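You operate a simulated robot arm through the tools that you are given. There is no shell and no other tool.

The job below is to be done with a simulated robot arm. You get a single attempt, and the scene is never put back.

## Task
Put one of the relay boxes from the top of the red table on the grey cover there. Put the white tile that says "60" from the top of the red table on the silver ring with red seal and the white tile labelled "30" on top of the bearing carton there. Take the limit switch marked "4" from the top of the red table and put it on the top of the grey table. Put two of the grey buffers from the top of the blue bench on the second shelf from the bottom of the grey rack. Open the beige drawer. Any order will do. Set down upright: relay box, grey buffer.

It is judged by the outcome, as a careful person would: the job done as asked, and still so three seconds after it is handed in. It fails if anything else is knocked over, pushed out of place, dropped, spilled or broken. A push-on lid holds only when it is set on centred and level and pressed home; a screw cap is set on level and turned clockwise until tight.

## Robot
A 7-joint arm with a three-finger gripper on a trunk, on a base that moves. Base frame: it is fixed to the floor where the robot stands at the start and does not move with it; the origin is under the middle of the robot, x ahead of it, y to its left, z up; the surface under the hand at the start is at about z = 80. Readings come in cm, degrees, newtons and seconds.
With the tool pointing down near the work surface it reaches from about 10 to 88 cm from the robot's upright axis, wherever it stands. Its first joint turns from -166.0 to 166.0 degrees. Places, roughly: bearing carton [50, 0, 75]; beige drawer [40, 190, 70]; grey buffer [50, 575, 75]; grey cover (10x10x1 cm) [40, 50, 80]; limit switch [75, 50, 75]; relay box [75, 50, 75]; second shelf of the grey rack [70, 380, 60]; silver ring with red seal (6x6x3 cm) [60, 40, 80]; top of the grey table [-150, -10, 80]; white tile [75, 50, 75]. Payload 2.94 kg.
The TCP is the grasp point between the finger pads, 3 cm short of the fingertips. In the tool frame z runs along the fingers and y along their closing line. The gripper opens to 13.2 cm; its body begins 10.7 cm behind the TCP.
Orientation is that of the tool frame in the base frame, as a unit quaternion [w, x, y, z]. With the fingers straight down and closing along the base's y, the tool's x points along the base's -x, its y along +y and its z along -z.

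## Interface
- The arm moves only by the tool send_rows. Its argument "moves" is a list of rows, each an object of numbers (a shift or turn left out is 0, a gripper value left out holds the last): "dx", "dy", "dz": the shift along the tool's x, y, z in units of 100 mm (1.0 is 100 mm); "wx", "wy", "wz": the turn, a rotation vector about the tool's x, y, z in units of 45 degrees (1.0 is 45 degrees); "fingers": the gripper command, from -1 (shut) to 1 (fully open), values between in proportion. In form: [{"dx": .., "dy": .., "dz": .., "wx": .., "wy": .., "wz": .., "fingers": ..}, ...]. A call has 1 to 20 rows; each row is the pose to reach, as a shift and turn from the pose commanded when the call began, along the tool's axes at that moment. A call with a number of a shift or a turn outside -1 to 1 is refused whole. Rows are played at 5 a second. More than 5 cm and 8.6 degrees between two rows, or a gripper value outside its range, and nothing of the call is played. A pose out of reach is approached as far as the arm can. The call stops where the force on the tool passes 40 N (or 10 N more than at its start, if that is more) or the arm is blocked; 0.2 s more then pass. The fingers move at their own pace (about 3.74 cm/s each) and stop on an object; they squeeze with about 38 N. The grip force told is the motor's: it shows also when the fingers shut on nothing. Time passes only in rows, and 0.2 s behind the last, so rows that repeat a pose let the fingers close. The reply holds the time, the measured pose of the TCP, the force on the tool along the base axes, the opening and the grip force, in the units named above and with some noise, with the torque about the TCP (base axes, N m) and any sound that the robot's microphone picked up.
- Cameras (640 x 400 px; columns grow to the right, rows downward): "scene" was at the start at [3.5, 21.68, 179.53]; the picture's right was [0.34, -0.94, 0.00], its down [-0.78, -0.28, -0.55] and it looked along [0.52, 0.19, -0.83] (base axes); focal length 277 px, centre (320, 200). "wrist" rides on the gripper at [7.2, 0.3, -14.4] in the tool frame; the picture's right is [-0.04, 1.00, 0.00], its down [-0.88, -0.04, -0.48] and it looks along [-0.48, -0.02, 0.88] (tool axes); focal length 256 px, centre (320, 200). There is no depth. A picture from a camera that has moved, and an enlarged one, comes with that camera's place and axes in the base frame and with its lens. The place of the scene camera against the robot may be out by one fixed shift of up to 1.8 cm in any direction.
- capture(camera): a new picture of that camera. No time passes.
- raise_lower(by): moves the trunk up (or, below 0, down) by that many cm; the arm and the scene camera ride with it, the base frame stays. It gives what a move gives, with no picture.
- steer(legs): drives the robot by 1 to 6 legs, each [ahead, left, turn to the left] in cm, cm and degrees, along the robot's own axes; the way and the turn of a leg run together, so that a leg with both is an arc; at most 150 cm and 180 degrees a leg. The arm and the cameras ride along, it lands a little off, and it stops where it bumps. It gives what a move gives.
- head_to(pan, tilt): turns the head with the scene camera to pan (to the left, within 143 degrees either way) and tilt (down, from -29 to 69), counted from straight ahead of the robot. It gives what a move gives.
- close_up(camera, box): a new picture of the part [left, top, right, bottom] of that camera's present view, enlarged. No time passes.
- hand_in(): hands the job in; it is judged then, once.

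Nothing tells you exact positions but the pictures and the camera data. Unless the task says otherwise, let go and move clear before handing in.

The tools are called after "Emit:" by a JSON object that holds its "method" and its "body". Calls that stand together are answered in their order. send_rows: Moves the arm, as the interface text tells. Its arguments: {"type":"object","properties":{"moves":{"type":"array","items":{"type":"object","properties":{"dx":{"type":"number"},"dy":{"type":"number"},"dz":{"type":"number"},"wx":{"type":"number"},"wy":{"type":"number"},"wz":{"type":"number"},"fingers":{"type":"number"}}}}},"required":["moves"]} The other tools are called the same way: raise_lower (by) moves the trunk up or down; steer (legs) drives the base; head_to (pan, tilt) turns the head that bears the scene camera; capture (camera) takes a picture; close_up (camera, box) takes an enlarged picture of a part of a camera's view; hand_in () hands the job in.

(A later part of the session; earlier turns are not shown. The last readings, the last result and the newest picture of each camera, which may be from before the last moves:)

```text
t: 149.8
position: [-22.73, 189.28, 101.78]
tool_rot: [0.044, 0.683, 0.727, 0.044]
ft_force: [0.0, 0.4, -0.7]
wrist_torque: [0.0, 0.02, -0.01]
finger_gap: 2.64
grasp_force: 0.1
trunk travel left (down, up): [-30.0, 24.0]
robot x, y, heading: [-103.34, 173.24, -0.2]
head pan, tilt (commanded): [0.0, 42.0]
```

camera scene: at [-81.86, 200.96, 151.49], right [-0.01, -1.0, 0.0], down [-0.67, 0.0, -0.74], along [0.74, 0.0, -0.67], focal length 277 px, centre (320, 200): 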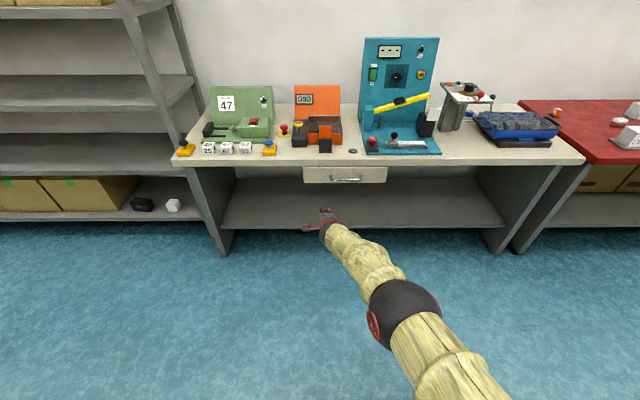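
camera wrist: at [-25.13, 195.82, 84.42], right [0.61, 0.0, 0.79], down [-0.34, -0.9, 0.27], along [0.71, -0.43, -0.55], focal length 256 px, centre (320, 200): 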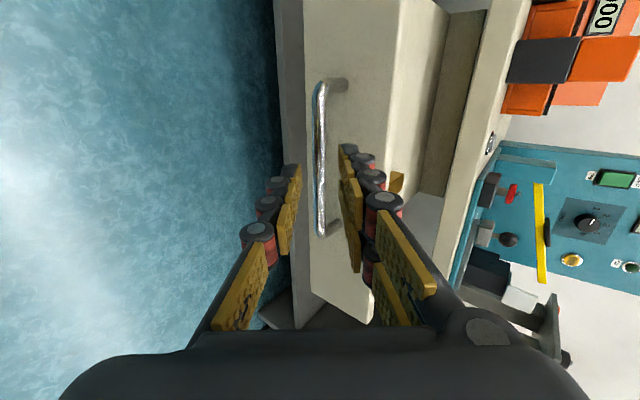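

Emit:
{"method": "send_rows", "body": {"moves": [{"dy": -0.3, "wx": 0.05}, {"dy": -0.6, "wx": 0.1}, {"dy": -0.9, "wx": 0.158}, {"dy": -0.9, "wx": 0.158}]}}

Emit:
{"method": "send_rows", "body": {"moves": [{"dy": -0.15, "wz": -0.16}, {"dy": -0.3, "wz": -0.32}, {"dy": -0.45, "wz": -0.48}, {"dy": -0.6, "wz": -0.64}, {"dy": -0.75, "wz": -0.8}, {"dy": -0.9, "wz": -0.95}, {"dy": -0.9, "wz": -0.95}]}}

Emit:
{"method": "send_rows", "body": {"moves": [{"dx": 0.1, "dy": -0.09, "wz": -0.16}, {"dx": 0.2, "dy": -0.18, "wz": -0.32}, {"dx": 0.3, "dy": -0.27, "wz": -0.48}, {"dx": 0.4, "dy": -0.36, "wz": -0.64}, {"dx": 0.5, "dy": -0.45, "wz": -0.8}, {"dx": 0.58, "dy": -0.55, "wz": -0.96}, {"dx": 0.58, "dy": -0.55, "wz": -0.96, "fingers": 0.5}]}}

Emit:
{"method": "head_to", "body": {"pan": 60, "tilt": 25}}

Emit:
{"method": "capture", "body": {"camera": "scene"}}

Emit:
{"method": "head_to", "body": {"pan": 100, "tilt": 30}}

Emit:
{"method": "capture", "body": {"camera": "scene"}}

```text
t: 150.8
position: [-31.81, 188.69, 100.74]
tool_rot: [0.002, 0.685, 0.729, -0.001]
ft_force: [-0.2, -0.6, -0.4]
wrist_torque: [0.0, -0.04, 0.01]
finger_gap: 2.64
grasp_force: 0.0
trunk travel left (down, up): [-30.0, 24.0]
robot x, y, heading: [-102.73, 173.14, 0.1]
head pan, tilt (commanded): [0.0, 42.0]
```

```text
t: 152.3
position: [-40.63, 188.14, 100.79]
tool_rot: [0.001, 0.372, 0.928, -0.002]
ft_force: [0.2, -0.4, 0.0]
wrist_torque: [-0.02, -0.02, -0.01]
finger_gap: 2.66
grasp_force: 0.1
trunk travel left (down, up): [-30.0, 24.0]
robot x, y, heading: [-103.21, 173.1, -0.1]
head pan, tilt (commanded): [0.0, 42.0]
```

```text
t: 153.9
position: [-48.69, 188.14, 100.73]
tool_rot: [-0.001, 0.005, 1.0, -0.001]
ft_force: [0.5, 0.1, -0.3]
wrist_torque: [-0.01, 0.0, 0.01]
finger_gap: 5.33
grasp_force: 0.1
trunk travel left (down, up): [-30.0, 24.0]
robot x, y, heading: [-103.34, 173.29, -0.1]
head pan, tilt (commanded): [0.0, 42.0]
```

```text
t: 155.2
position: [-48.55, 188.05, 100.73]
tool_rot: [-0.001, 0.005, 1.0, -0.001]
ft_force: [0.2, 0.1, 0.5]
wrist_torque: [0.0, 0.04, 0.01]
finger_gap: 9.9
grasp_force: 0.1
trunk travel left (down, up): [-30.0, 24.0]
robot x, y, heading: [-103.37, 173.28, 0.0]
head pan, tilt (commanded): [60.0, 25.0]
```

```text
taken
camera scene: at [-101.52, 200.46, 184.11], right [0.86, -0.5, 0.0], down [-0.21, -0.37, -0.91], along [0.46, 0.78, -0.42], focal length 277 px, centre (320, 200)
```

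scene: 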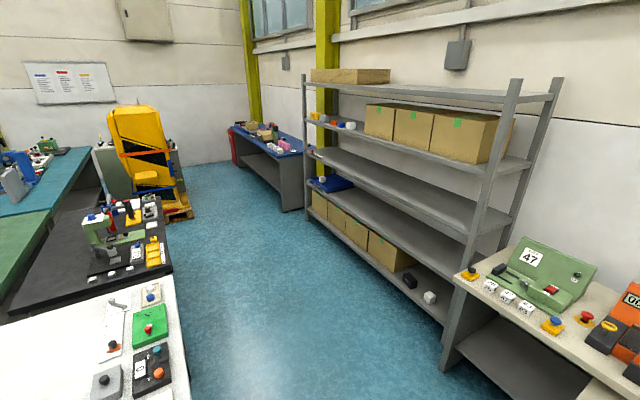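

```text
t: 156.3
position: [-48.73, 188.08, 100.61]
tool_rot: [0.0, 0.005, 1.0, -0.002]
ft_force: [-0.2, 0.3, 0.6]
wrist_torque: [0.01, 0.04, 0.01]
finger_gap: 9.9
grasp_force: 0.2
trunk travel left (down, up): [-30.0, 24.0]
robot x, y, heading: [-103.11, 173.68, -0.2]
head pan, tilt (commanded): [100.0, 30.0]
```

```text
taken
camera scene: at [-107.7, 201.41, 183.32], right [0.99, 0.17, 0.0], down [0.08, -0.49, -0.87], along [-0.15, 0.85, -0.5], focal length 277 px, centre (320, 200)
```

scene: 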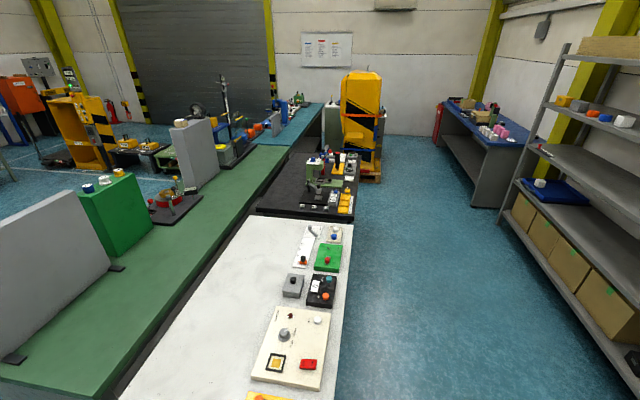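

The rack, the blue bench beyond it and the white table on the left are visible. I'll zoom in on the rack and the bench before driving.

Emit:
{"method": "head_to", "body": {"pan": 60, "tilt": 25}}

Emit:
{"method": "close_up", "body": {"camera": "scene", "box": [290, 60, 570, 320]}}

Emit:
{"method": "close_up", "body": {"camera": "scene", "box": [220, 110, 320, 210]}}

```text
t: 157.4
position: [-48.55, 188.02, 100.72]
tool_rot: [0.0, 0.006, 1.0, -0.002]
ft_force: [0.1, -0.4, 0.2]
wrist_torque: [0.01, 0.02, 0.0]
finger_gap: 9.87
grasp_force: 0.0
trunk travel left (down, up): [-30.0, 24.0]
robot x, y, heading: [-102.7, 172.96, -0.0]
head pan, tilt (commanded): [60.0, 25.0]
```

```text
1.54 times, centred on (430, 190) of scene
camera zoom: at [-101.54, 200.47, 184.11], right [0.86, -0.5, 0.0], down [-0.21, -0.37, -0.91], along [0.45, 0.78, -0.42], focal length 426 px, centre (151, 215)
```

zoom: 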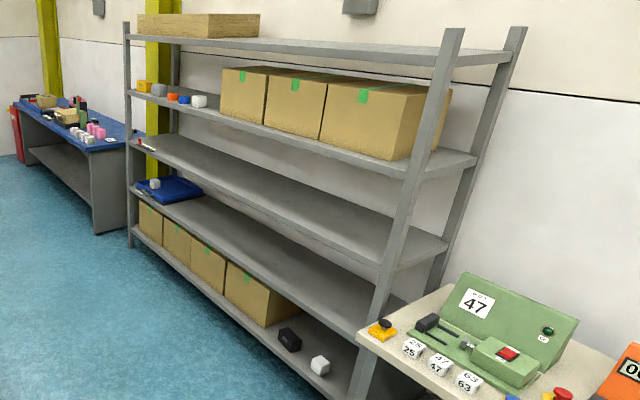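

```text
4.00 times, centred on (270, 160) of scene
camera zoom: at [-101.54, 200.47, 184.11], right [0.86, -0.5, 0.0], down [-0.21, -0.37, -0.91], along [0.45, 0.78, -0.42], focal length 1108 px, centre (520, 360)
```

zoom: 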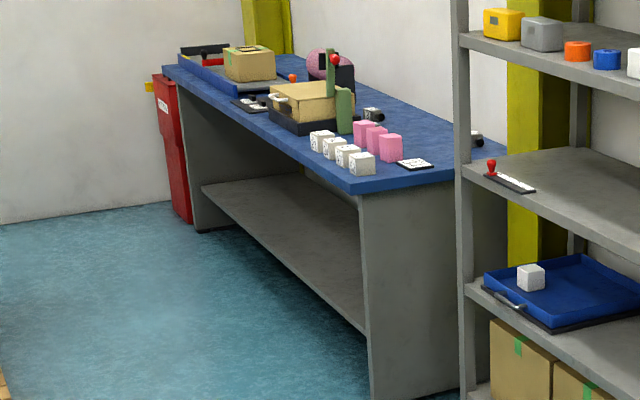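

Shelf two (with the blue tray at its far end) has plenty of free room; the four light-grey cubes near the front of the blue bench at about (40, 572) look like the buffers. I'll drive along the aisle to the bench in stages.

Emit:
{"method": "steer", "body": {"legs": [[45, 0, 0], [0, 90, 0], [18, 0, 0]]}}

Emit:
{"method": "steer", "body": {"legs": [[0, 150, 0]]}}

Emit:
{"method": "head_to", "body": {"pan": 45, "tilt": 40}}

Emit:
{"method": "capture", "body": {"camera": "scene"}}

Emit:
{"method": "head_to", "body": {"pan": -20, "tilt": 45}}

Emit:
{"method": "capture", "body": {"camera": "scene"}}

```text
t: 165.6
position: [13.57, 279.07, 100.64]
tool_rot: [0.0, 0.001, 1.0, -0.001]
ft_force: [1.1, -0.4, -0.5]
wrist_torque: [0.01, 0.04, -0.02]
finger_gap: 9.9
grasp_force: 0.0
trunk travel left (down, up): [-30.0, 24.0]
robot x, y, heading: [-40.39, 263.51, 0.2]
head pan, tilt (commanded): [60.0, 25.0]
```

```text
t: 173.0
position: [14.05, 427.63, 100.67]
tool_rot: [0.001, 0.009, 1.0, -0.001]
ft_force: [-1.3, 0.5, 0.3]
wrist_torque: [-0.02, -0.03, -0.02]
finger_gap: 9.88
grasp_force: 0.0
trunk travel left (down, up): [-30.0, 24.0]
robot x, y, heading: [-40.28, 413.03, -0.6]
head pan, tilt (commanded): [60.0, 25.0]
```

```text
t: 173.7
position: [14.1, 427.65, 100.77]
tool_rot: [-0.001, 0.008, 1.0, -0.002]
ft_force: [-0.3, 0.0, -0.2]
wrist_torque: [-0.02, 0.0, -0.03]
finger_gap: 9.9
grasp_force: 0.0
trunk travel left (down, up): [-30.0, 24.0]
robot x, y, heading: [-40.56, 412.9, -0.6]
head pan, tilt (commanded): [45.0, 40.0]
```

```text
taken
camera scene: at [-37.29, 438.37, 181.79], right [0.7, -0.71, 0.0], down [-0.46, -0.45, -0.77], along [0.55, 0.54, -0.64], focal length 277 px, centre (320, 200)
```

scene: 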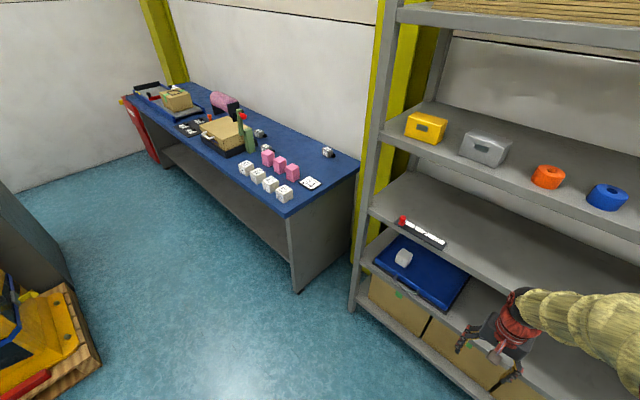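

```text
t: 175.1
position: [14.08, 427.68, 100.69]
tool_rot: [0.001, 0.009, 1.0, -0.002]
ft_force: [-0.4, 0.1, 0.3]
wrist_torque: [0.0, -0.02, 0.02]
finger_gap: 9.9
grasp_force: 0.1
trunk travel left (down, up): [-30.0, 24.0]
robot x, y, heading: [-40.09, 412.97, -0.5]
head pan, tilt (commanded): [-20.0, 45.0]
```

```text
taken
camera scene: at [-35.74, 429.56, 181.06], right [-0.35, -0.94, 0.0], down [-0.66, 0.25, -0.71], along [0.66, -0.25, -0.71], focal length 277 px, centre (320, 200)
```

scene: 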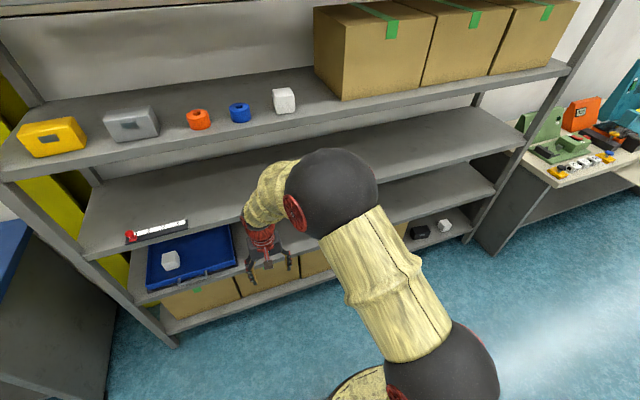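

I can see the bench items now. Zooming in on them and on the rack's second shelf.

Emit:
{"method": "head_to", "body": {"pan": 45, "tilt": 40}}

Emit:
{"method": "close_up", "body": {"camera": "scene", "box": [160, 80, 360, 220]}}

Emit:
{"method": "close_up", "body": {"camera": "scene", "box": [340, 170, 560, 400]}}

```text
t: 176.5
position: [14.06, 427.64, 100.7]
tool_rot: [0.0, 0.009, 1.0, -0.002]
ft_force: [0.2, 0.3, -0.1]
wrist_torque: [0.01, -0.02, 0.0]
finger_gap: 9.91
grasp_force: 0.0
trunk travel left (down, up): [-30.0, 24.0]
robot x, y, heading: [-40.51, 412.93, -0.5]
head pan, tilt (commanded): [45.0, 40.0]
```

```text
2.86 times, centred on (260, 150) of scene
camera zoom: at [-37.28, 438.36, 181.78], right [0.7, -0.71, 0.0], down [-0.46, -0.45, -0.77], along [0.55, 0.54, -0.64], focal length 791 px, centre (491, 343)
```

zoom: 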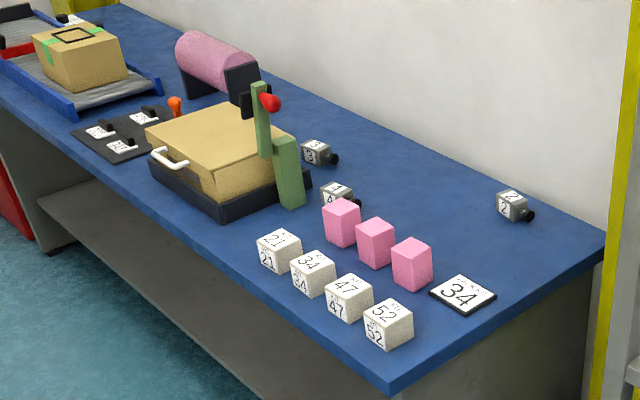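

```text
1.74 times, centred on (450, 285) of scene
camera zoom: at [-37.28, 438.36, 181.78], right [0.7, -0.71, 0.0], down [-0.46, -0.45, -0.77], along [0.55, 0.54, -0.64], focal length 482 px, centre (94, 52)
```

zoom: 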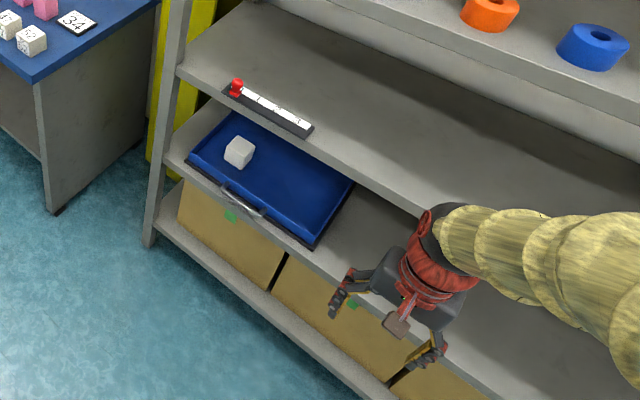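

The "grey buffers" appear to be the three small grey blocks with black rubber stubs (near (64,593), (74,615) and (91,556)); the white cubes and pink blocks are different things. I'll raise the trunk for clearance over the tall post and drive closer to confirm.

Emit:
{"method": "raise_lower", "body": {"by": 24}}

Emit:
{"method": "steer", "body": {"legs": [[0, 112, 0], [20, 0, 0.5], [0, 35, 0]]}}

Emit:
{"method": "head_to", "body": {"pan": 10, "tilt": 55}}

Emit:
{"method": "capture", "body": {"camera": "scene"}}

Emit:
{"method": "capture", "body": {"camera": "wrist"}}

```text
t: 179.0
position: [14.16, 427.7, 124.81]
tool_rot: [0.0, 0.009, 1.0, -0.002]
ft_force: [0.9, 0.2, -0.4]
wrist_torque: [0.02, 0.01, 0.02]
finger_gap: 9.9
grasp_force: 0.1
trunk travel left (down, up): [-54.0, 0.0]
robot x, y, heading: [-40.65, 413.28, -0.7]
head pan, tilt (commanded): [45.0, 40.0]
```

```text
t: 187.7
position: [33.68, 575.7, 124.65]
tool_rot: [0.001, -0.003, 1.0, -0.002]
ft_force: [0.0, 0.2, -0.4]
wrist_torque: [-0.04, -0.01, 0.01]
finger_gap: 9.88
grasp_force: 0.1
trunk travel left (down, up): [-54.0, 0.0]
robot x, y, heading: [-20.45, 559.93, 0.6]
head pan, tilt (commanded): [45.0, 40.0]
```

```text
t: 188.8
position: [33.78, 575.54, 124.66]
tool_rot: [0.0, -0.003, 1.0, -0.001]
ft_force: [-0.6, -0.5, 0.0]
wrist_torque: [-0.03, -0.04, 0.0]
finger_gap: 9.9
grasp_force: 0.1
trunk travel left (down, up): [-54.0, 0.0]
robot x, y, heading: [-20.45, 560.09, 0.5]
head pan, tilt (commanded): [10.0, 55.0]
```

```text
taken
camera scene: at [-16.76, 580.55, 203.72], right [0.19, -0.98, 0.0], down [-0.8, -0.15, -0.57], along [0.56, 0.11, -0.82], focal length 277 px, centre (320, 200)
```

scene: 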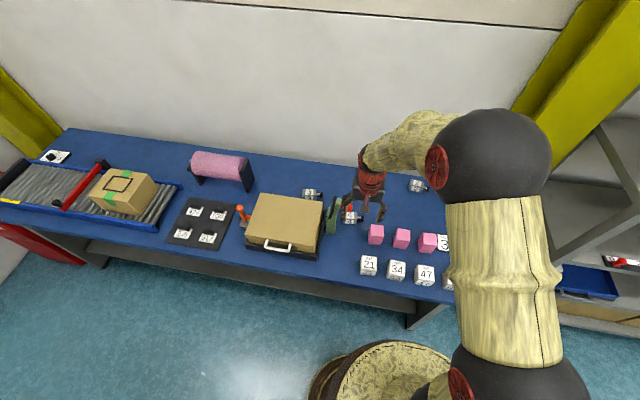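

```text
taken
camera wrist: at [26.62, 576.0, 139.07], right [0.04, 1.0, 0.0], down [0.88, -0.03, 0.48], along [0.48, -0.02, -0.88], focal length 256 px, centre (320, 200)
```

wrist: 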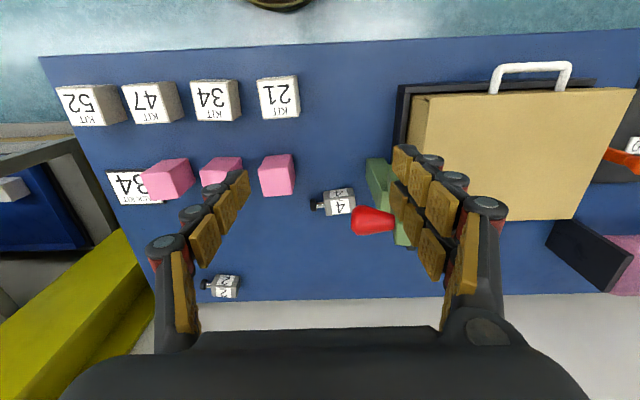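

The grey buffers are the small grey blocks with a black stub ("4" near (58,580), "2" near (86,544), and a third behind the post). Close-ups to measure them and the tall post with the red knob.

Emit:
{"method": "close_up", "body": {"camera": "wrist", "box": [250, 140, 450, 300]}}

Emit:
{"method": "close_up", "body": {"camera": "wrist", "box": [180, 250, 280, 330]}}

Emit:
{"method": "close_up", "body": {"camera": "scene", "box": [240, 150, 460, 300]}}

```text
2.50 times, centred on (350, 220) of wrist
camera zoom: at [26.62, 576.0, 139.07], right [0.04, 1.0, 0.0], down [0.88, -0.03, 0.48], along [0.48, -0.02, -0.88], focal length 640 px, centre (245, 150)
```

zoom: 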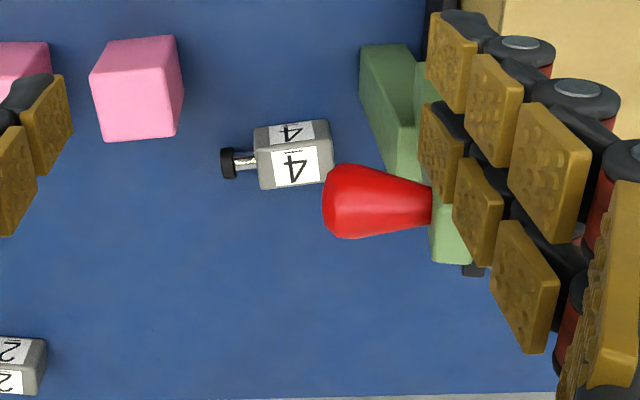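

```text
5.00 times, centred on (230, 290) of wrist
camera zoom: at [26.62, 576.0, 139.07], right [0.04, 1.0, 0.0], down [0.88, -0.03, 0.48], along [0.48, -0.02, -0.88], focal length 1280 px, centre (770, -250)
```

zoom: 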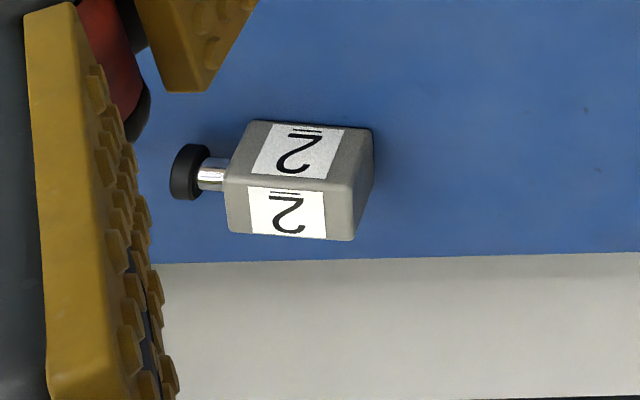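

```text
2.67 times, centred on (350, 225) of scene
camera zoom: at [-16.76, 580.55, 203.72], right [0.19, -0.98, 0.0], down [-0.8, -0.15, -0.57], along [0.56, 0.11, -0.82], focal length 739 px, centre (240, 133)
```

zoom: 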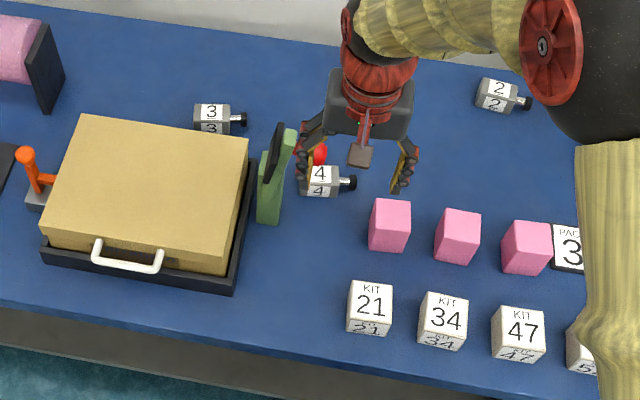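

Buffers "2", "3" and "4" are grey bodies about 7.5×4.7×4.5 cm with a stub toward −y. A red knob overhangs "4" at z≈110, so I'll take "2" (≈(86.4, 544.6)) and "3" (≈(69, 604)). For the shelf I need the hand leaning about 30°, so I'll grip across x with the hand leaning toward +y. First I move the hand clear of the knob and turn it.

Emit:
{"method": "send_rows", "body": {"moves": [{"dy": -0.45}, {"dy": -0.9}, {"dy": -1.0}]}}

Emit:
{"method": "send_rows", "body": {"moves": [{"dy": -0.15, "wz": 0.17}, {"dy": -0.3, "wz": 0.34}, {"dy": -0.45, "wz": 0.51}, {"dy": -0.6, "wz": 0.68}, {"dy": -0.75, "wz": 0.85}, {"dy": -0.9, "wz": 1.0}, {"dy": -0.9, "wz": 1.0}]}}

Emit:
{"method": "send_rows", "body": {"moves": [{"wz": 0.17}, {"wz": 0.34}, {"wz": 0.51}, {"wz": 0.68}, {"wz": 0.85}, {"wz": 1.0}, {"wz": 1.0}]}}

Emit:
{"method": "steer", "body": {"legs": [[22, 0, -0.5]]}}

Emit:
{"method": "capture", "body": {"camera": "scene"}}

Emit:
{"method": "capture", "body": {"camera": "wrist"}}

```text
t: 189.6
position: [33.82, 565.65, 124.77]
tool_rot: [0.0, -0.003, 1.0, -0.001]
ft_force: [0.3, 0.3, -0.3]
wrist_torque: [-0.03, 0.0, 0.0]
finger_gap: 9.9
grasp_force: 0.1
trunk travel left (down, up): [-54.0, 0.0]
robot x, y, heading: [-20.14, 560.19, 0.8]
head pan, tilt (commanded): [10.0, 55.0]
```

```text
t: 191.2
position: [33.91, 556.53, 124.75]
tool_rot: [0.001, 0.38, 0.925, -0.002]
ft_force: [0.5, 0.4, -0.3]
wrist_torque: [-0.02, -0.02, 0.01]
finger_gap: 9.89
grasp_force: 0.1
trunk travel left (down, up): [-54.0, 0.0]
robot x, y, heading: [-20.41, 560.22, 0.7]
head pan, tilt (commanded): [10.0, 55.0]
```

```text
t: 192.8
position: [33.76, 556.61, 124.92]
tool_rot: [0.001, 0.706, 0.708, -0.001]
ft_force: [0.0, -0.2, 0.0]
wrist_torque: [0.0, 0.0, -0.04]
finger_gap: 9.89
grasp_force: 0.0
trunk travel left (down, up): [-54.0, 0.0]
robot x, y, heading: [-20.81, 560.12, 0.6]
head pan, tilt (commanded): [10.0, 55.0]
```

```text
t: 194.4
position: [55.39, 556.4, 124.74]
tool_rot: [0.002, 0.709, 0.705, -0.001]
ft_force: [0.0, 0.3, 0.0]
wrist_torque: [-0.01, 0.07, -0.01]
finger_gap: 9.91
grasp_force: 0.1
trunk travel left (down, up): [-54.0, 0.0]
robot x, y, heading: [1.16, 560.37, 0.1]
head pan, tilt (commanded): [10.0, 55.0]
```

```text
taken
camera scene: at [5.26, 580.66, 203.71], right [0.18, -0.98, 0.0], down [-0.81, -0.14, -0.57], along [0.56, 0.1, -0.82], focal length 277 px, centre (320, 200)
```

scene: 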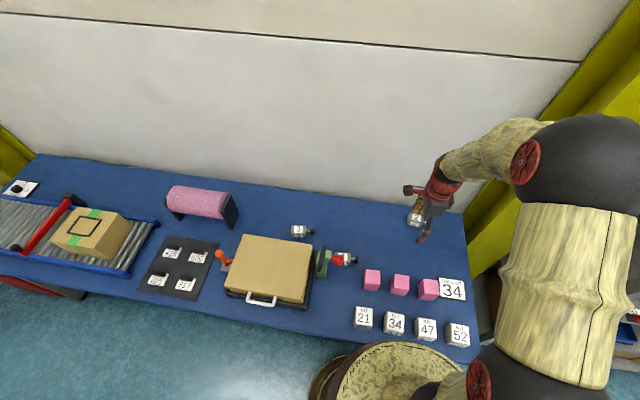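

```text
taken
camera wrist: at [56.01, 563.64, 139.08], right [1.0, -0.05, 0.0], down [-0.04, -0.88, 0.48], along [-0.02, -0.48, -0.88], focal length 256 px, centre (320, 200)
```

wrist: 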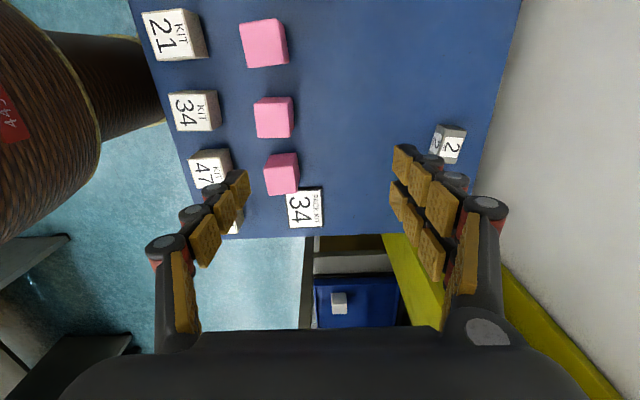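

Buffer "2" is at the right. I'll lower the trunk to normal height, reach out over the bench and tilt the hand.

Emit:
{"method": "raise_lower", "body": {"by": -24}}

Emit:
{"method": "send_rows", "body": {"moves": [{"dy": 0.45}, {"dy": 0.9}, {"dy": 1.0}]}}

Emit:
{"method": "send_rows", "body": {"moves": [{"dy": 0.3, "wy": -0.17}, {"dy": 0.6, "wy": -0.34}, {"dy": 0.9, "wy": -0.51}, {"dy": 0.9, "wy": -0.667}, {"dy": 0.9, "wy": -0.667}]}}

Emit:
{"method": "capture", "body": {"camera": "wrist"}}

Emit:
{"method": "capture", "body": {"camera": "scene"}}

```text
t: 196.9
position: [55.32, 556.37, 100.85]
tool_rot: [0.002, 0.709, 0.705, -0.001]
ft_force: [0.7, 0.3, 0.3]
wrist_torque: [-0.04, 0.0, -0.02]
finger_gap: 9.9
grasp_force: 0.0
trunk travel left (down, up): [-30.0, 24.0]
robot x, y, heading: [1.12, 560.24, 0.1]
head pan, tilt (commanded): [10.0, 55.0]
```

```text
t: 197.7
position: [65.5, 556.44, 100.89]
tool_rot: [0.001, 0.708, 0.706, -0.001]
ft_force: [0.1, -0.4, -0.1]
wrist_torque: [0.04, -0.01, 0.01]
finger_gap: 9.91
grasp_force: 0.0
trunk travel left (down, up): [-30.0, 24.0]
robot x, y, heading: [1.35, 560.18, 0.4]
head pan, tilt (commanded): [10.0, 55.0]
```

```text
t: 198.9
position: [74.17, 556.37, 100.84]
tool_rot: [0.185, 0.685, 0.681, -0.184]
ft_force: [0.5, 0.5, 0.2]
wrist_torque: [0.01, 0.0, 0.0]
finger_gap: 9.93
grasp_force: 0.2
trunk travel left (down, up): [-30.0, 24.0]
robot x, y, heading: [0.79, 560.12, 0.1]
head pan, tilt (commanded): [10.0, 55.0]
```

```text
taken
camera wrist: at [74.79, 569.86, 109.64], right [1.0, -0.04, 0.02], down [-0.04, -0.52, 0.85], along [-0.02, -0.85, -0.52], focal length 256 px, centre (320, 200)
```

wrist: 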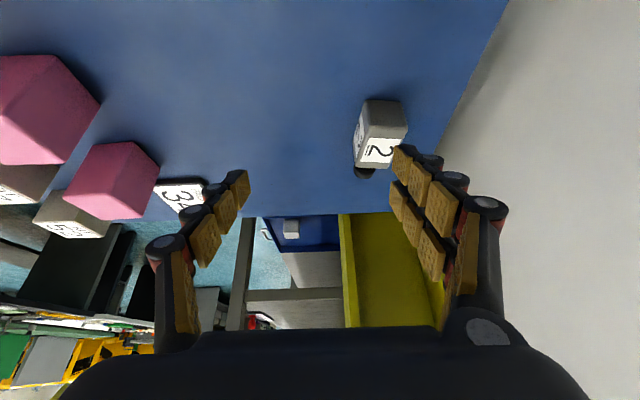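

```text
taken
camera scene: at [5.01, 580.67, 179.72], right [0.18, -0.98, 0.0], down [-0.81, -0.14, -0.57], along [0.56, 0.1, -0.82], focal length 277 px, centre (320, 200)
```

scene: 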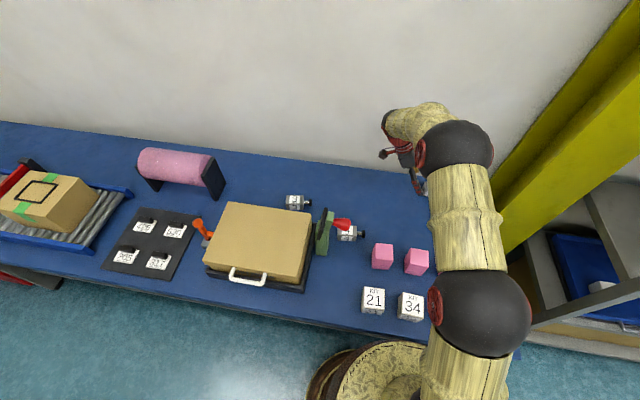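

The tilt worked (30°, fingertips toward −y). Close-up of buffer "2" to pin down its pose.

Emit:
{"method": "close_up", "body": {"camera": "wrist", "box": [320, 80, 440, 190]}}

```text
3.64 times, centred on (380, 135) of wrist
camera zoom: at [74.79, 569.86, 109.64], right [1.0, -0.04, 0.02], down [-0.04, -0.52, 0.85], along [-0.02, -0.85, -0.52], focal length 931 px, centre (102, 436)
```

zoom: 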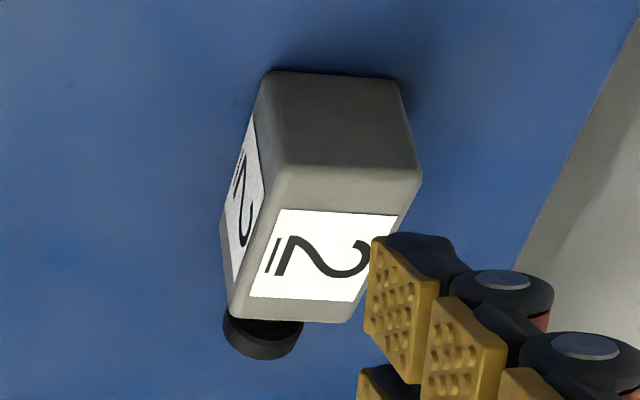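

Buffer "2" is centred near (82.9, 542.0), turned about −6.5°, top at z≈84.5. I'll line up with it, match its turn and narrow the fingers.

Emit:
{"method": "send_rows", "body": {"moves": [{"dx": -0.08, "dy": 0.25, "dz": 0.16, "wx": 0.02, "wz": 0.03, "fingers": 0.2}, {"dx": -0.16, "dy": 0.5, "dz": 0.32, "wx": 0.035, "wz": 0.06, "fingers": 0.2}, {"dx": -0.24, "dy": 0.75, "dz": 0.48, "wx": 0.05, "wz": 0.09, "fingers": 0.2}, {"dx": -0.313, "dy": 0.898, "dz": 0.649, "wx": 0.069, "wz": 0.119, "fingers": 0.2}, {"dx": -0.313, "dy": 0.898, "dz": 0.649, "wx": 0.069, "wz": 0.119, "fingers": 0.2}]}}

Emit:
{"method": "capture", "body": {"camera": "wrist"}}

Emit:
{"method": "close_up", "body": {"camera": "wrist", "box": [240, 50, 400, 190]}}

```text
t: 200.1
position: [83.11, 550.13, 96.89]
tool_rot: [0.172, 0.721, 0.643, -0.195]
ft_force: [0.2, -0.8, 0.5]
wrist_torque: [0.02, 0.01, -0.02]
finger_gap: 7.92
grasp_force: 0.0
trunk travel left (down, up): [-30.0, 24.0]
robot x, y, heading: [1.36, 560.0, 0.1]
head pan, tilt (commanded): [10.0, 55.0]
```

```text
taken
camera wrist: at [85.16, 563.61, 105.68], right [0.99, -0.15, 0.02], down [-0.1, -0.51, 0.85], along [-0.12, -0.85, -0.52], focal length 256 px, centre (320, 200)
```

wrist: 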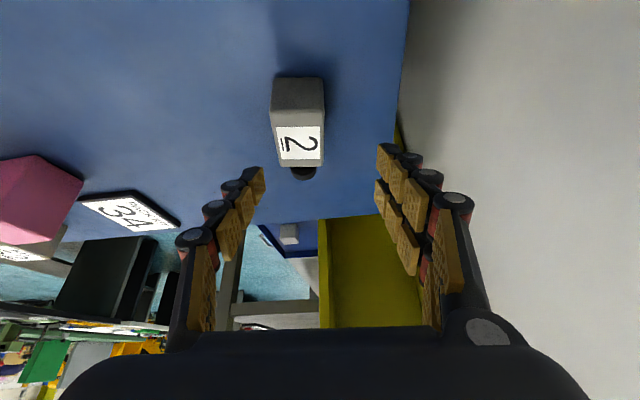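

```text
2.86 times, centred on (320, 120) of wrist
camera zoom: at [85.16, 563.61, 105.68], right [0.99, -0.15, 0.02], down [-0.1, -0.51, 0.85], along [-0.12, -0.85, -0.52], focal length 731 px, centre (320, 429)
```

zoom: 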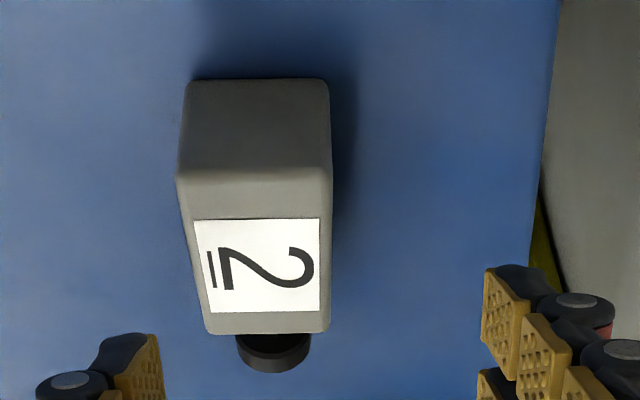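

Triangulating between the two views shows the blue bench top is at z≈85.3 (not 80), so buffer "2" is centred near (81.2, 547.4) with its top at z≈89.5. I'll correct sideways and turn slightly, then re-check.

Emit:
{"method": "send_rows", "body": {"moves": [{"dx": 0.08, "dy": -0.08, "wx": 0.011, "wz": 0.02}, {"dx": 0.165, "dy": -0.167, "dz": 0.1, "wx": 0.022, "wz": 0.0385}, {"dx": 0.165, "dy": -0.167, "dz": 0.2, "wx": 0.022, "wz": 0.0385}, {"dx": 0.165, "dy": -0.167, "dz": 0.2, "wx": 0.022, "wz": 0.0385}]}}

Emit:
{"method": "capture", "body": {"camera": "wrist"}}

Emit:
{"method": "close_up", "body": {"camera": "wrist", "box": [240, 50, 400, 190]}}

```text
t: 201.1
position: [81.65, 550.81, 94.26]
tool_rot: [0.17, 0.731, 0.631, -0.197]
ft_force: [0.2, 0.3, -0.2]
wrist_torque: [-0.01, -0.05, 0.0]
finger_gap: 7.94
grasp_force: 0.1
trunk travel left (down, up): [-30.0, 24.0]
robot x, y, heading: [0.84, 560.03, 0.3]
head pan, tilt (commanded): [10.0, 55.0]
```

```text
taken
camera wrist: at [84.05, 564.21, 103.09], right [0.98, -0.18, 0.02], down [-0.11, -0.51, 0.85], along [-0.15, -0.84, -0.52], focal length 256 px, centre (320, 200)
```

wrist: 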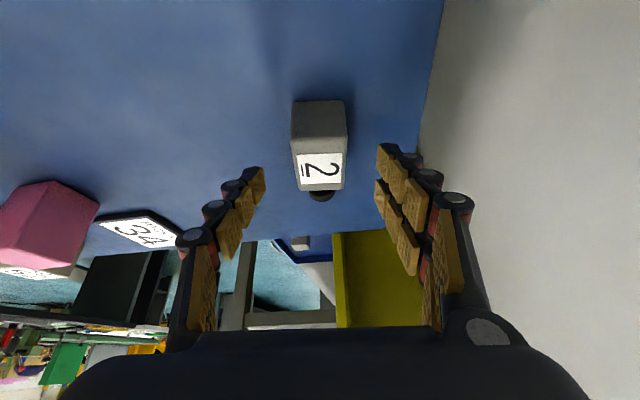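

```text
2.86 times, centred on (320, 120) of wrist
camera zoom: at [84.05, 564.21, 103.09], right [0.98, -0.18, 0.02], down [-0.11, -0.51, 0.85], along [-0.15, -0.84, -0.52], focal length 731 px, centre (320, 429)
```

zoom: 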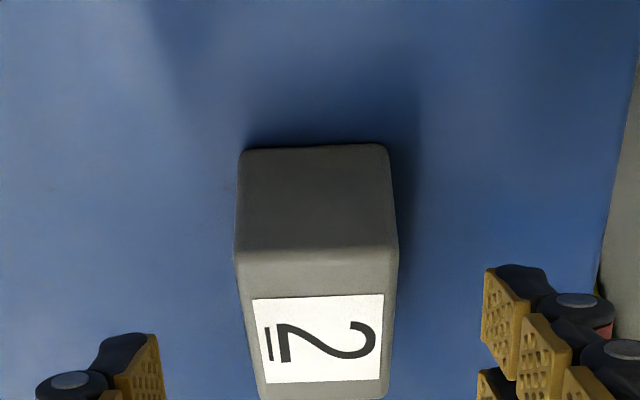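

The measurements agree now. Descending along the tool axis and gripping buffer "2".

Emit:
{"method": "send_rows", "body": {"moves": [{"dx": -0.01, "dy": -0.007, "dz": 0.2}, {"dx": -0.01, "dy": -0.007, "dz": 0.38}, {"dx": -0.01, "dy": -0.007, "dz": 0.48}, {"dx": -0.01, "dy": -0.007, "dz": 0.54}, {"dx": -0.01, "dy": -0.007, "dz": 0.54}]}}

Emit:
{"method": "send_rows", "body": {"moves": [{"fingers": 0.0}, {"fingers": -0.2}, {"fingers": -0.4}, {"fingers": -1}, {"fingers": -1}, {"fingers": -1}, {"fingers": -1}]}}

Emit:
{"method": "capture", "body": {"camera": "wrist"}}

```text
t: 202.3
position: [81.09, 548.1, 89.66]
tool_rot: [0.17, 0.731, 0.63, -0.197]
ft_force: [-0.6, 0.0, -0.1]
wrist_torque: [0.0, 0.03, 0.0]
finger_gap: 7.91
grasp_force: 0.0
trunk travel left (down, up): [-30.0, 24.0]
robot x, y, heading: [1.13, 560.06, 0.2]
head pan, tilt (commanded): [10.0, 55.0]
```

```text
t: 203.9
position: [81.28, 548.04, 89.73]
tool_rot: [0.17, 0.732, 0.63, -0.197]
ft_force: [0.7, 0.2, 0.7]
wrist_torque: [-0.01, 0.04, 0.05]
finger_gap: 4.34
grasp_force: 38.0
trunk travel left (down, up): [-30.0, 24.0]
robot x, y, heading: [1.09, 559.97, 0.1]
head pan, tilt (commanded): [10.0, 55.0]
```

```text
taken
camera wrist: at [83.58, 561.4, 98.45], right [0.98, -0.18, 0.02], down [-0.11, -0.51, 0.85], along [-0.15, -0.84, -0.52], focal length 256 px, centre (320, 200)
```

wrist: 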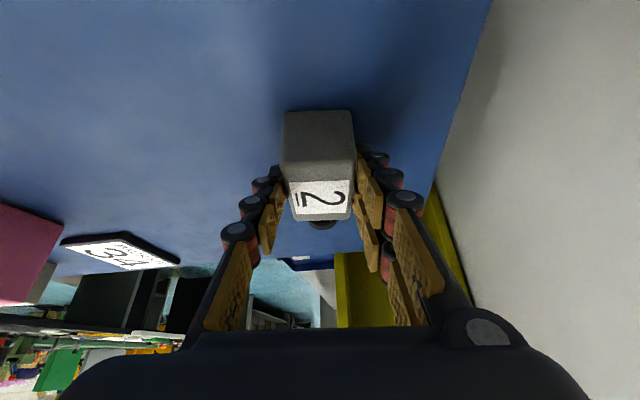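

Buffer "2" is gripped. Lifting it straight up.

Emit:
{"method": "send_rows", "body": {"moves": [{"dx": -0.05, "dz": -0.0865}, {"dx": -0.15, "dz": -0.26}, {"dx": -0.3, "dz": -0.52}, {"dx": -0.45, "dz": -0.78}, {"dx": -0.503, "dz": -0.865}, {"dx": -0.503, "dz": -0.865}]}}

Emit:
{"method": "capture", "body": {"camera": "wrist"}}

Emit:
{"method": "capture", "body": {"camera": "scene"}}

```text
t: 205.3
position: [81.29, 548.22, 99.54]
tool_rot: [0.17, 0.731, 0.63, -0.197]
ft_force: [-0.3, 0.3, -3.3]
wrist_torque: [0.01, -0.04, -0.01]
finger_gap: 4.33
grasp_force: 38.2
trunk travel left (down, up): [-30.0, 24.0]
robot x, y, heading: [1.0, 560.22, -0.1]
head pan, tilt (commanded): [10.0, 55.0]
```

```text
taken
camera wrist: at [83.7, 561.6, 108.35], right [0.98, -0.18, 0.02], down [-0.11, -0.51, 0.85], along [-0.15, -0.84, -0.52], focal length 256 px, centre (320, 200)
```

wrist: 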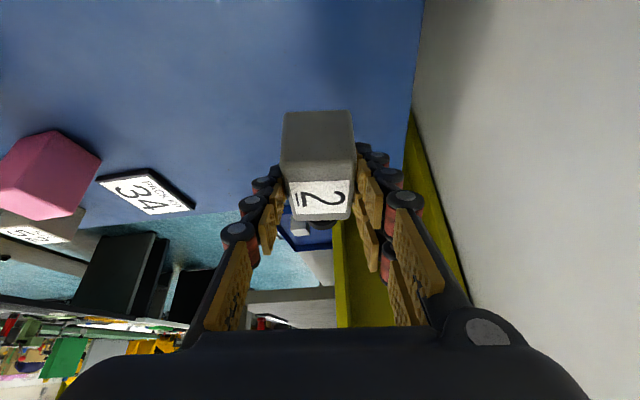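

```text
taken
camera scene: at [5.08, 580.65, 179.71], right [0.18, -0.98, 0.0], down [-0.81, -0.14, -0.57], along [0.56, 0.1, -0.82], focal length 277 px, centre (320, 200)
```

scene: 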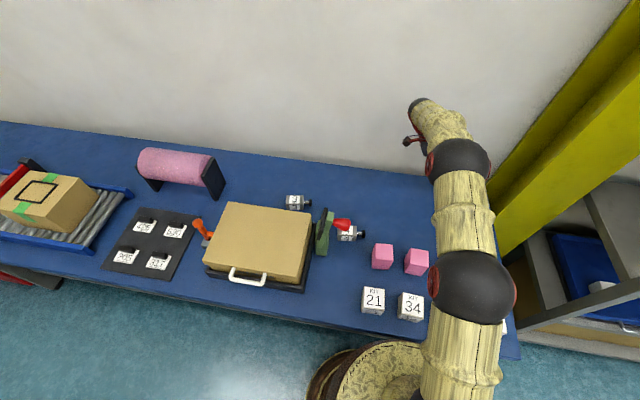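

Held firmly. I'll raise the trunk, pull the arm in, back away from the bench and drive to the rack.

Emit:
{"method": "raise_lower", "body": {"by": 10}}

Emit:
{"method": "send_rows", "body": {"moves": [{"dx": -0.05, "dy": -0.4, "dz": 0.03}, {"dx": -0.1, "dy": -0.8, "dz": 0.06}, {"dx": -0.126, "dy": -0.99, "dz": 0.0735}]}}

Emit:
{"method": "send_rows", "body": {"moves": [{"dx": -0.05, "dy": -0.4, "dz": 0.03}, {"dx": -0.1, "dy": -0.8, "dz": 0.06}, {"dx": -0.126, "dy": -0.99, "dz": 0.0735}]}}

Emit:
{"method": "send_rows", "body": {"moves": [{"dx": -0.05, "dy": -0.4, "dz": 0.03}, {"dx": -0.1, "dy": -0.8, "dz": 0.06}, {"dx": -0.126, "dy": -0.99, "dz": 0.0735}]}}

Emit:
{"method": "steer", "body": {"legs": [[-36, 0, 0], [0, -150, 0]]}}

Emit:
{"method": "head_to", "body": {"pan": 0, "tilt": 40}}

Emit:
{"method": "capture", "body": {"camera": "scene"}}

Emit:
{"method": "capture", "body": {"camera": "wrist"}}

```text
t: 206.7
position: [81.22, 548.32, 109.52]
tool_rot: [0.171, 0.731, 0.631, -0.197]
ft_force: [0.3, -0.5, -3.6]
wrist_torque: [0.03, -0.03, 0.03]
finger_gap: 4.34
grasp_force: 37.5
trunk travel left (down, up): [-40.0, 14.0]
robot x, y, heading: [1.06, 560.19, 0.2]
head pan, tilt (commanded): [10.0, 55.0]
```

```text
t: 207.4
position: [71.38, 548.37, 109.64]
tool_rot: [0.17, 0.731, 0.631, -0.197]
ft_force: [0.8, 0.0, -3.2]
wrist_torque: [0.04, -0.02, 0.02]
finger_gap: 4.33
grasp_force: 38.3
trunk travel left (down, up): [-40.0, 14.0]
robot x, y, heading: [1.15, 559.87, 0.3]
head pan, tilt (commanded): [10.0, 55.0]
```

```text
t: 208.2
position: [61.28, 548.33, 109.54]
tool_rot: [0.17, 0.732, 0.63, -0.198]
ft_force: [0.2, -0.4, -2.4]
wrist_torque: [0.06, 0.0, 0.0]
finger_gap: 4.33
grasp_force: 37.8
trunk travel left (down, up): [-40.0, 14.0]
robot x, y, heading: [1.18, 560.04, 0.2]
head pan, tilt (commanded): [10.0, 55.0]
```

```text
t: 209.1
position: [51.35, 548.43, 109.52]
tool_rot: [0.171, 0.731, 0.631, -0.196]
ft_force: [-0.3, 0.7, -2.4]
wrist_torque: [0.03, 0.01, -0.01]
finger_gap: 4.33
grasp_force: 38.1
trunk travel left (down, up): [-40.0, 14.0]
robot x, y, heading: [0.96, 560.05, 0.0]
head pan, tilt (commanded): [10.0, 55.0]
```

```text
t: 218.5
position: [13.2, 394.78, 109.49]
tool_rot: [0.168, 0.738, 0.623, -0.199]
ft_force: [-0.4, -0.2, -2.9]
wrist_torque: [0.05, -0.02, -0.04]
finger_gap: 4.34
grasp_force: 38.1
trunk travel left (down, up): [-40.0, 14.0]
robot x, y, heading: [-36.69, 407.65, -1.4]
head pan, tilt (commanded): [10.0, 55.0]
```

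```text
t: 219.3
position: [13.11, 394.69, 109.5]
tool_rot: [0.167, 0.738, 0.622, -0.199]
ft_force: [-0.1, -0.1, -2.1]
wrist_torque: [0.04, 0.0, 0.0]
finger_gap: 4.32
grasp_force: 37.5
trunk travel left (down, up): [-40.0, 14.0]
robot x, y, heading: [-36.71, 407.74, -0.8]
head pan, tilt (commanded): [0.0, 40.0]
```

```text
taken
camera scene: at [-31.01, 426.72, 191.78], right [-0.02, -1.0, 0.0], down [-0.64, 0.01, -0.77], along [0.77, -0.01, -0.64], focal length 277 px, centre (320, 200)
```

scene: 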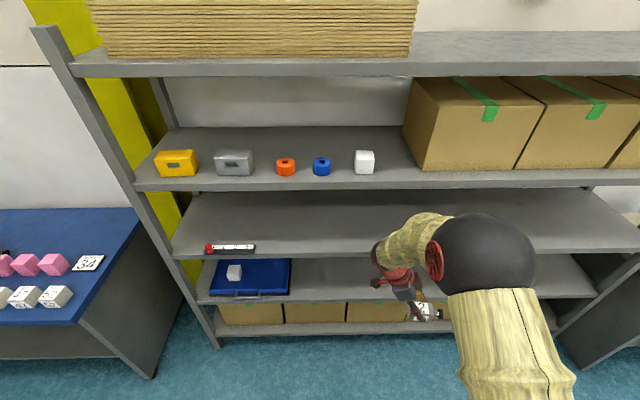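

```text
taken
camera wrist: at [15.89, 407.99, 118.26], right [0.98, -0.2, 0.02], down [-0.13, -0.51, 0.85], along [-0.16, -0.84, -0.52], focal length 256 px, centre (320, 200)
```

wrist: 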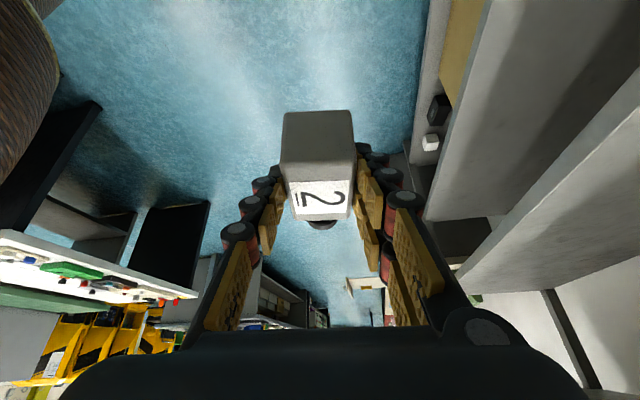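

The rack's second shelf front edge is at about x≈48, z≈60, and the third shelf at z≈94. I'll extend a little and swing the hand around the vertical so it points toward the rack.

Emit:
{"method": "send_rows", "body": {"moves": [{"dx": 0.05, "dy": 0.35, "dz": -0.03}, {"dx": 0.1, "dy": 0.7, "dz": -0.06}, {"dx": 0.146, "dy": 0.985, "dz": -0.085}]}}

Emit:
{"method": "send_rows", "body": {"moves": [{"wx": -0.08, "wz": -0.137}, {"wx": -0.16, "wz": -0.274}, {"wx": -0.24, "wz": -0.411}, {"wx": -0.32, "wz": -0.548}, {"wx": -0.4, "wz": -0.685}, {"wx": -0.48, "wz": -0.822}, {"wx": -0.557, "wz": -0.958}, {"wx": -0.557, "wz": -0.958}]}}

Emit:
{"method": "send_rows", "body": {"moves": [{"wx": -0.08, "wz": -0.137}, {"wx": -0.16, "wz": -0.274}, {"wx": -0.24, "wz": -0.411}, {"wx": -0.32, "wz": -0.548}, {"wx": -0.4, "wz": -0.685}, {"wx": -0.48, "wz": -0.822}, {"wx": -0.557, "wz": -0.958}, {"wx": -0.557, "wz": -0.958}]}}

Emit:
{"method": "capture", "body": {"camera": "wrist"}}

Emit:
{"method": "capture", "body": {"camera": "scene"}}

```text
t: 220.1
position: [23.36, 394.87, 109.39]
tool_rot: [0.169, 0.738, 0.623, -0.199]
ft_force: [0.3, -0.1, -3.2]
wrist_torque: [0.02, 0.02, 0.0]
finger_gap: 4.31
grasp_force: 37.9
trunk travel left (down, up): [-40.0, 14.0]
robot x, y, heading: [-36.8, 407.44, -1.3]
head pan, tilt (commanded): [0.0, 40.0]
```

```text
t: 221.9
position: [23.33, 394.78, 109.5]
tool_rot: [0.237, 0.405, 0.876, -0.11]
ft_force: [0.7, 1.1, -2.3]
wrist_torque: [0.02, 0.01, 0.01]
finger_gap: 4.33
grasp_force: 38.0
trunk travel left (down, up): [-40.0, 14.0]
robot x, y, heading: [-37.05, 407.34, -1.0]
head pan, tilt (commanded): [0.0, 40.0]
```

```text
t: 223.7
position: [23.15, 394.77, 109.34]
tool_rot: [0.261, -0.002, 0.965, 0.0]
ft_force: [-0.4, -0.8, -2.7]
wrist_torque: [0.01, 0.02, 0.02]
finger_gap: 4.32
grasp_force: 37.9
trunk travel left (down, up): [-40.0, 14.0]
robot x, y, heading: [-36.56, 407.38, -1.1]
head pan, tilt (commanded): [0.0, 40.0]
```

```text
taken
camera wrist: at [9.8, 395.1, 118.22], right [0.03, 1.0, 0.02], down [0.52, -0.04, 0.85], along [0.85, -0.02, -0.52], focal length 256 px, centre (320, 200)
```

wrist: 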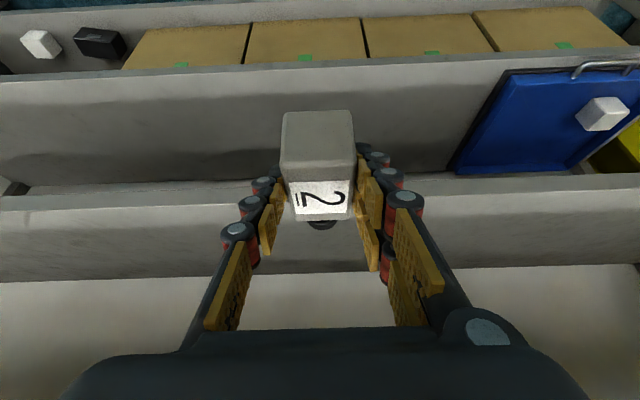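

```text
taken
camera scene: at [-31.03, 426.74, 191.78], right [-0.02, -1.0, 0.0], down [-0.64, 0.01, -0.77], along [0.77, -0.01, -0.64], focal length 277 px, centre (320, 200)
```

scene: 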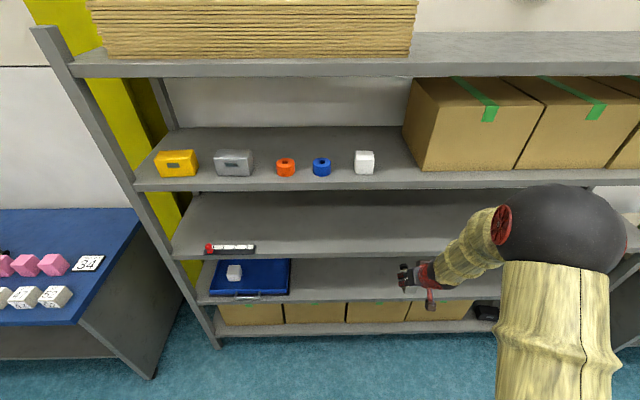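

The hand now points toward the rack with the buffer upright. Zooming in on the shelf edges to measure them.

Emit:
{"method": "close_up", "body": {"camera": "wrist", "box": [0, 40, 280, 300]}}

Emit:
{"method": "close_up", "body": {"camera": "scene", "box": [180, 180, 460, 360]}}

```text
1.54 times, centred on (140, 170) of wrist
camera zoom: at [9.8, 395.1, 118.22], right [0.03, 1.0, 0.02], down [0.52, -0.04, 0.85], along [0.85, -0.02, -0.52], focal length 394 px, centre (597, 246)
```

zoom: 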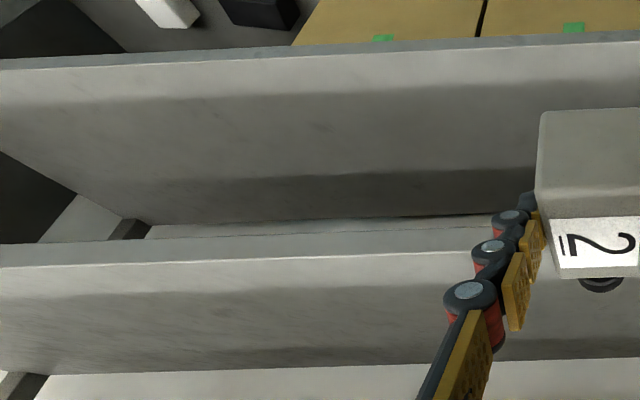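

```text
2.22 times, centred on (320, 270) of scene
camera zoom: at [-31.03, 426.74, 191.78], right [-0.02, -1.0, 0.0], down [-0.64, 0.01, -0.77], along [0.77, -0.01, -0.64], focal length 616 px, centre (320, 44)
```

zoom: 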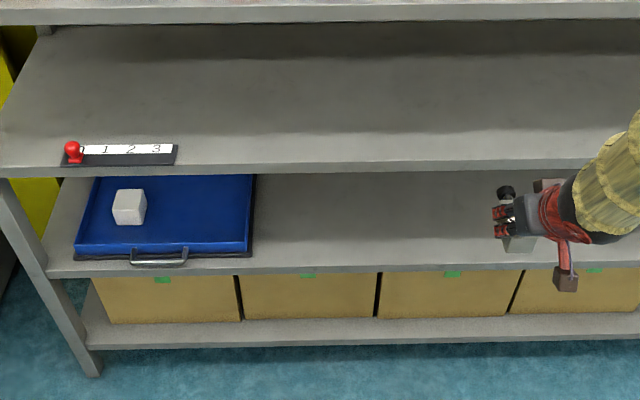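

Second shelf: front edge x≈46, top z≈59.5; third shelf's underside z≈94. The area around y≈395 is empty (the blue tray starts at y≈440). I'll lower the trunk fully, then drive in.

Emit:
{"method": "raise_lower", "body": {"by": -40}}

Emit:
{"method": "capture", "body": {"camera": "scene"}}

Emit:
{"method": "capture", "body": {"camera": "wrist"}}

```text
t: 227.5
position: [23.18, 394.87, 69.52]
tool_rot: [0.261, 0.0, 0.965, -0.001]
ft_force: [-0.8, 0.4, -3.1]
wrist_torque: [0.02, 0.03, -0.02]
finger_gap: 4.34
grasp_force: 38.1
trunk travel left (down, up): [0.0, 54.0]
robot x, y, heading: [-36.62, 407.91, -1.3]
head pan, tilt (commanded): [0.0, 40.0]
```

```text
taken
camera scene: at [-31.02, 426.71, 151.79], right [-0.02, -1.0, 0.0], down [-0.64, 0.01, -0.77], along [0.77, -0.01, -0.64], focal length 277 px, centre (320, 200)
```

scene: 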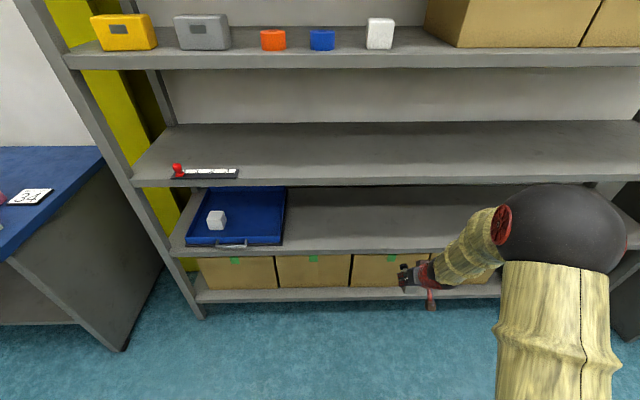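

```text
taken
camera wrist: at [9.82, 395.09, 78.24], right [0.04, 1.0, 0.02], down [0.52, -0.04, 0.85], along [0.85, -0.02, -0.52], focal length 256 px, centre (320, 200)
```

wrist: 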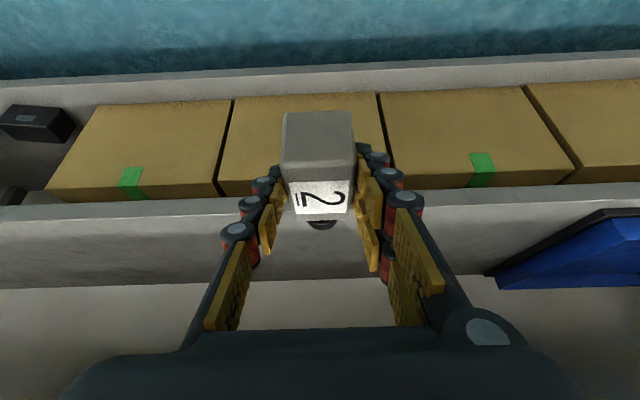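

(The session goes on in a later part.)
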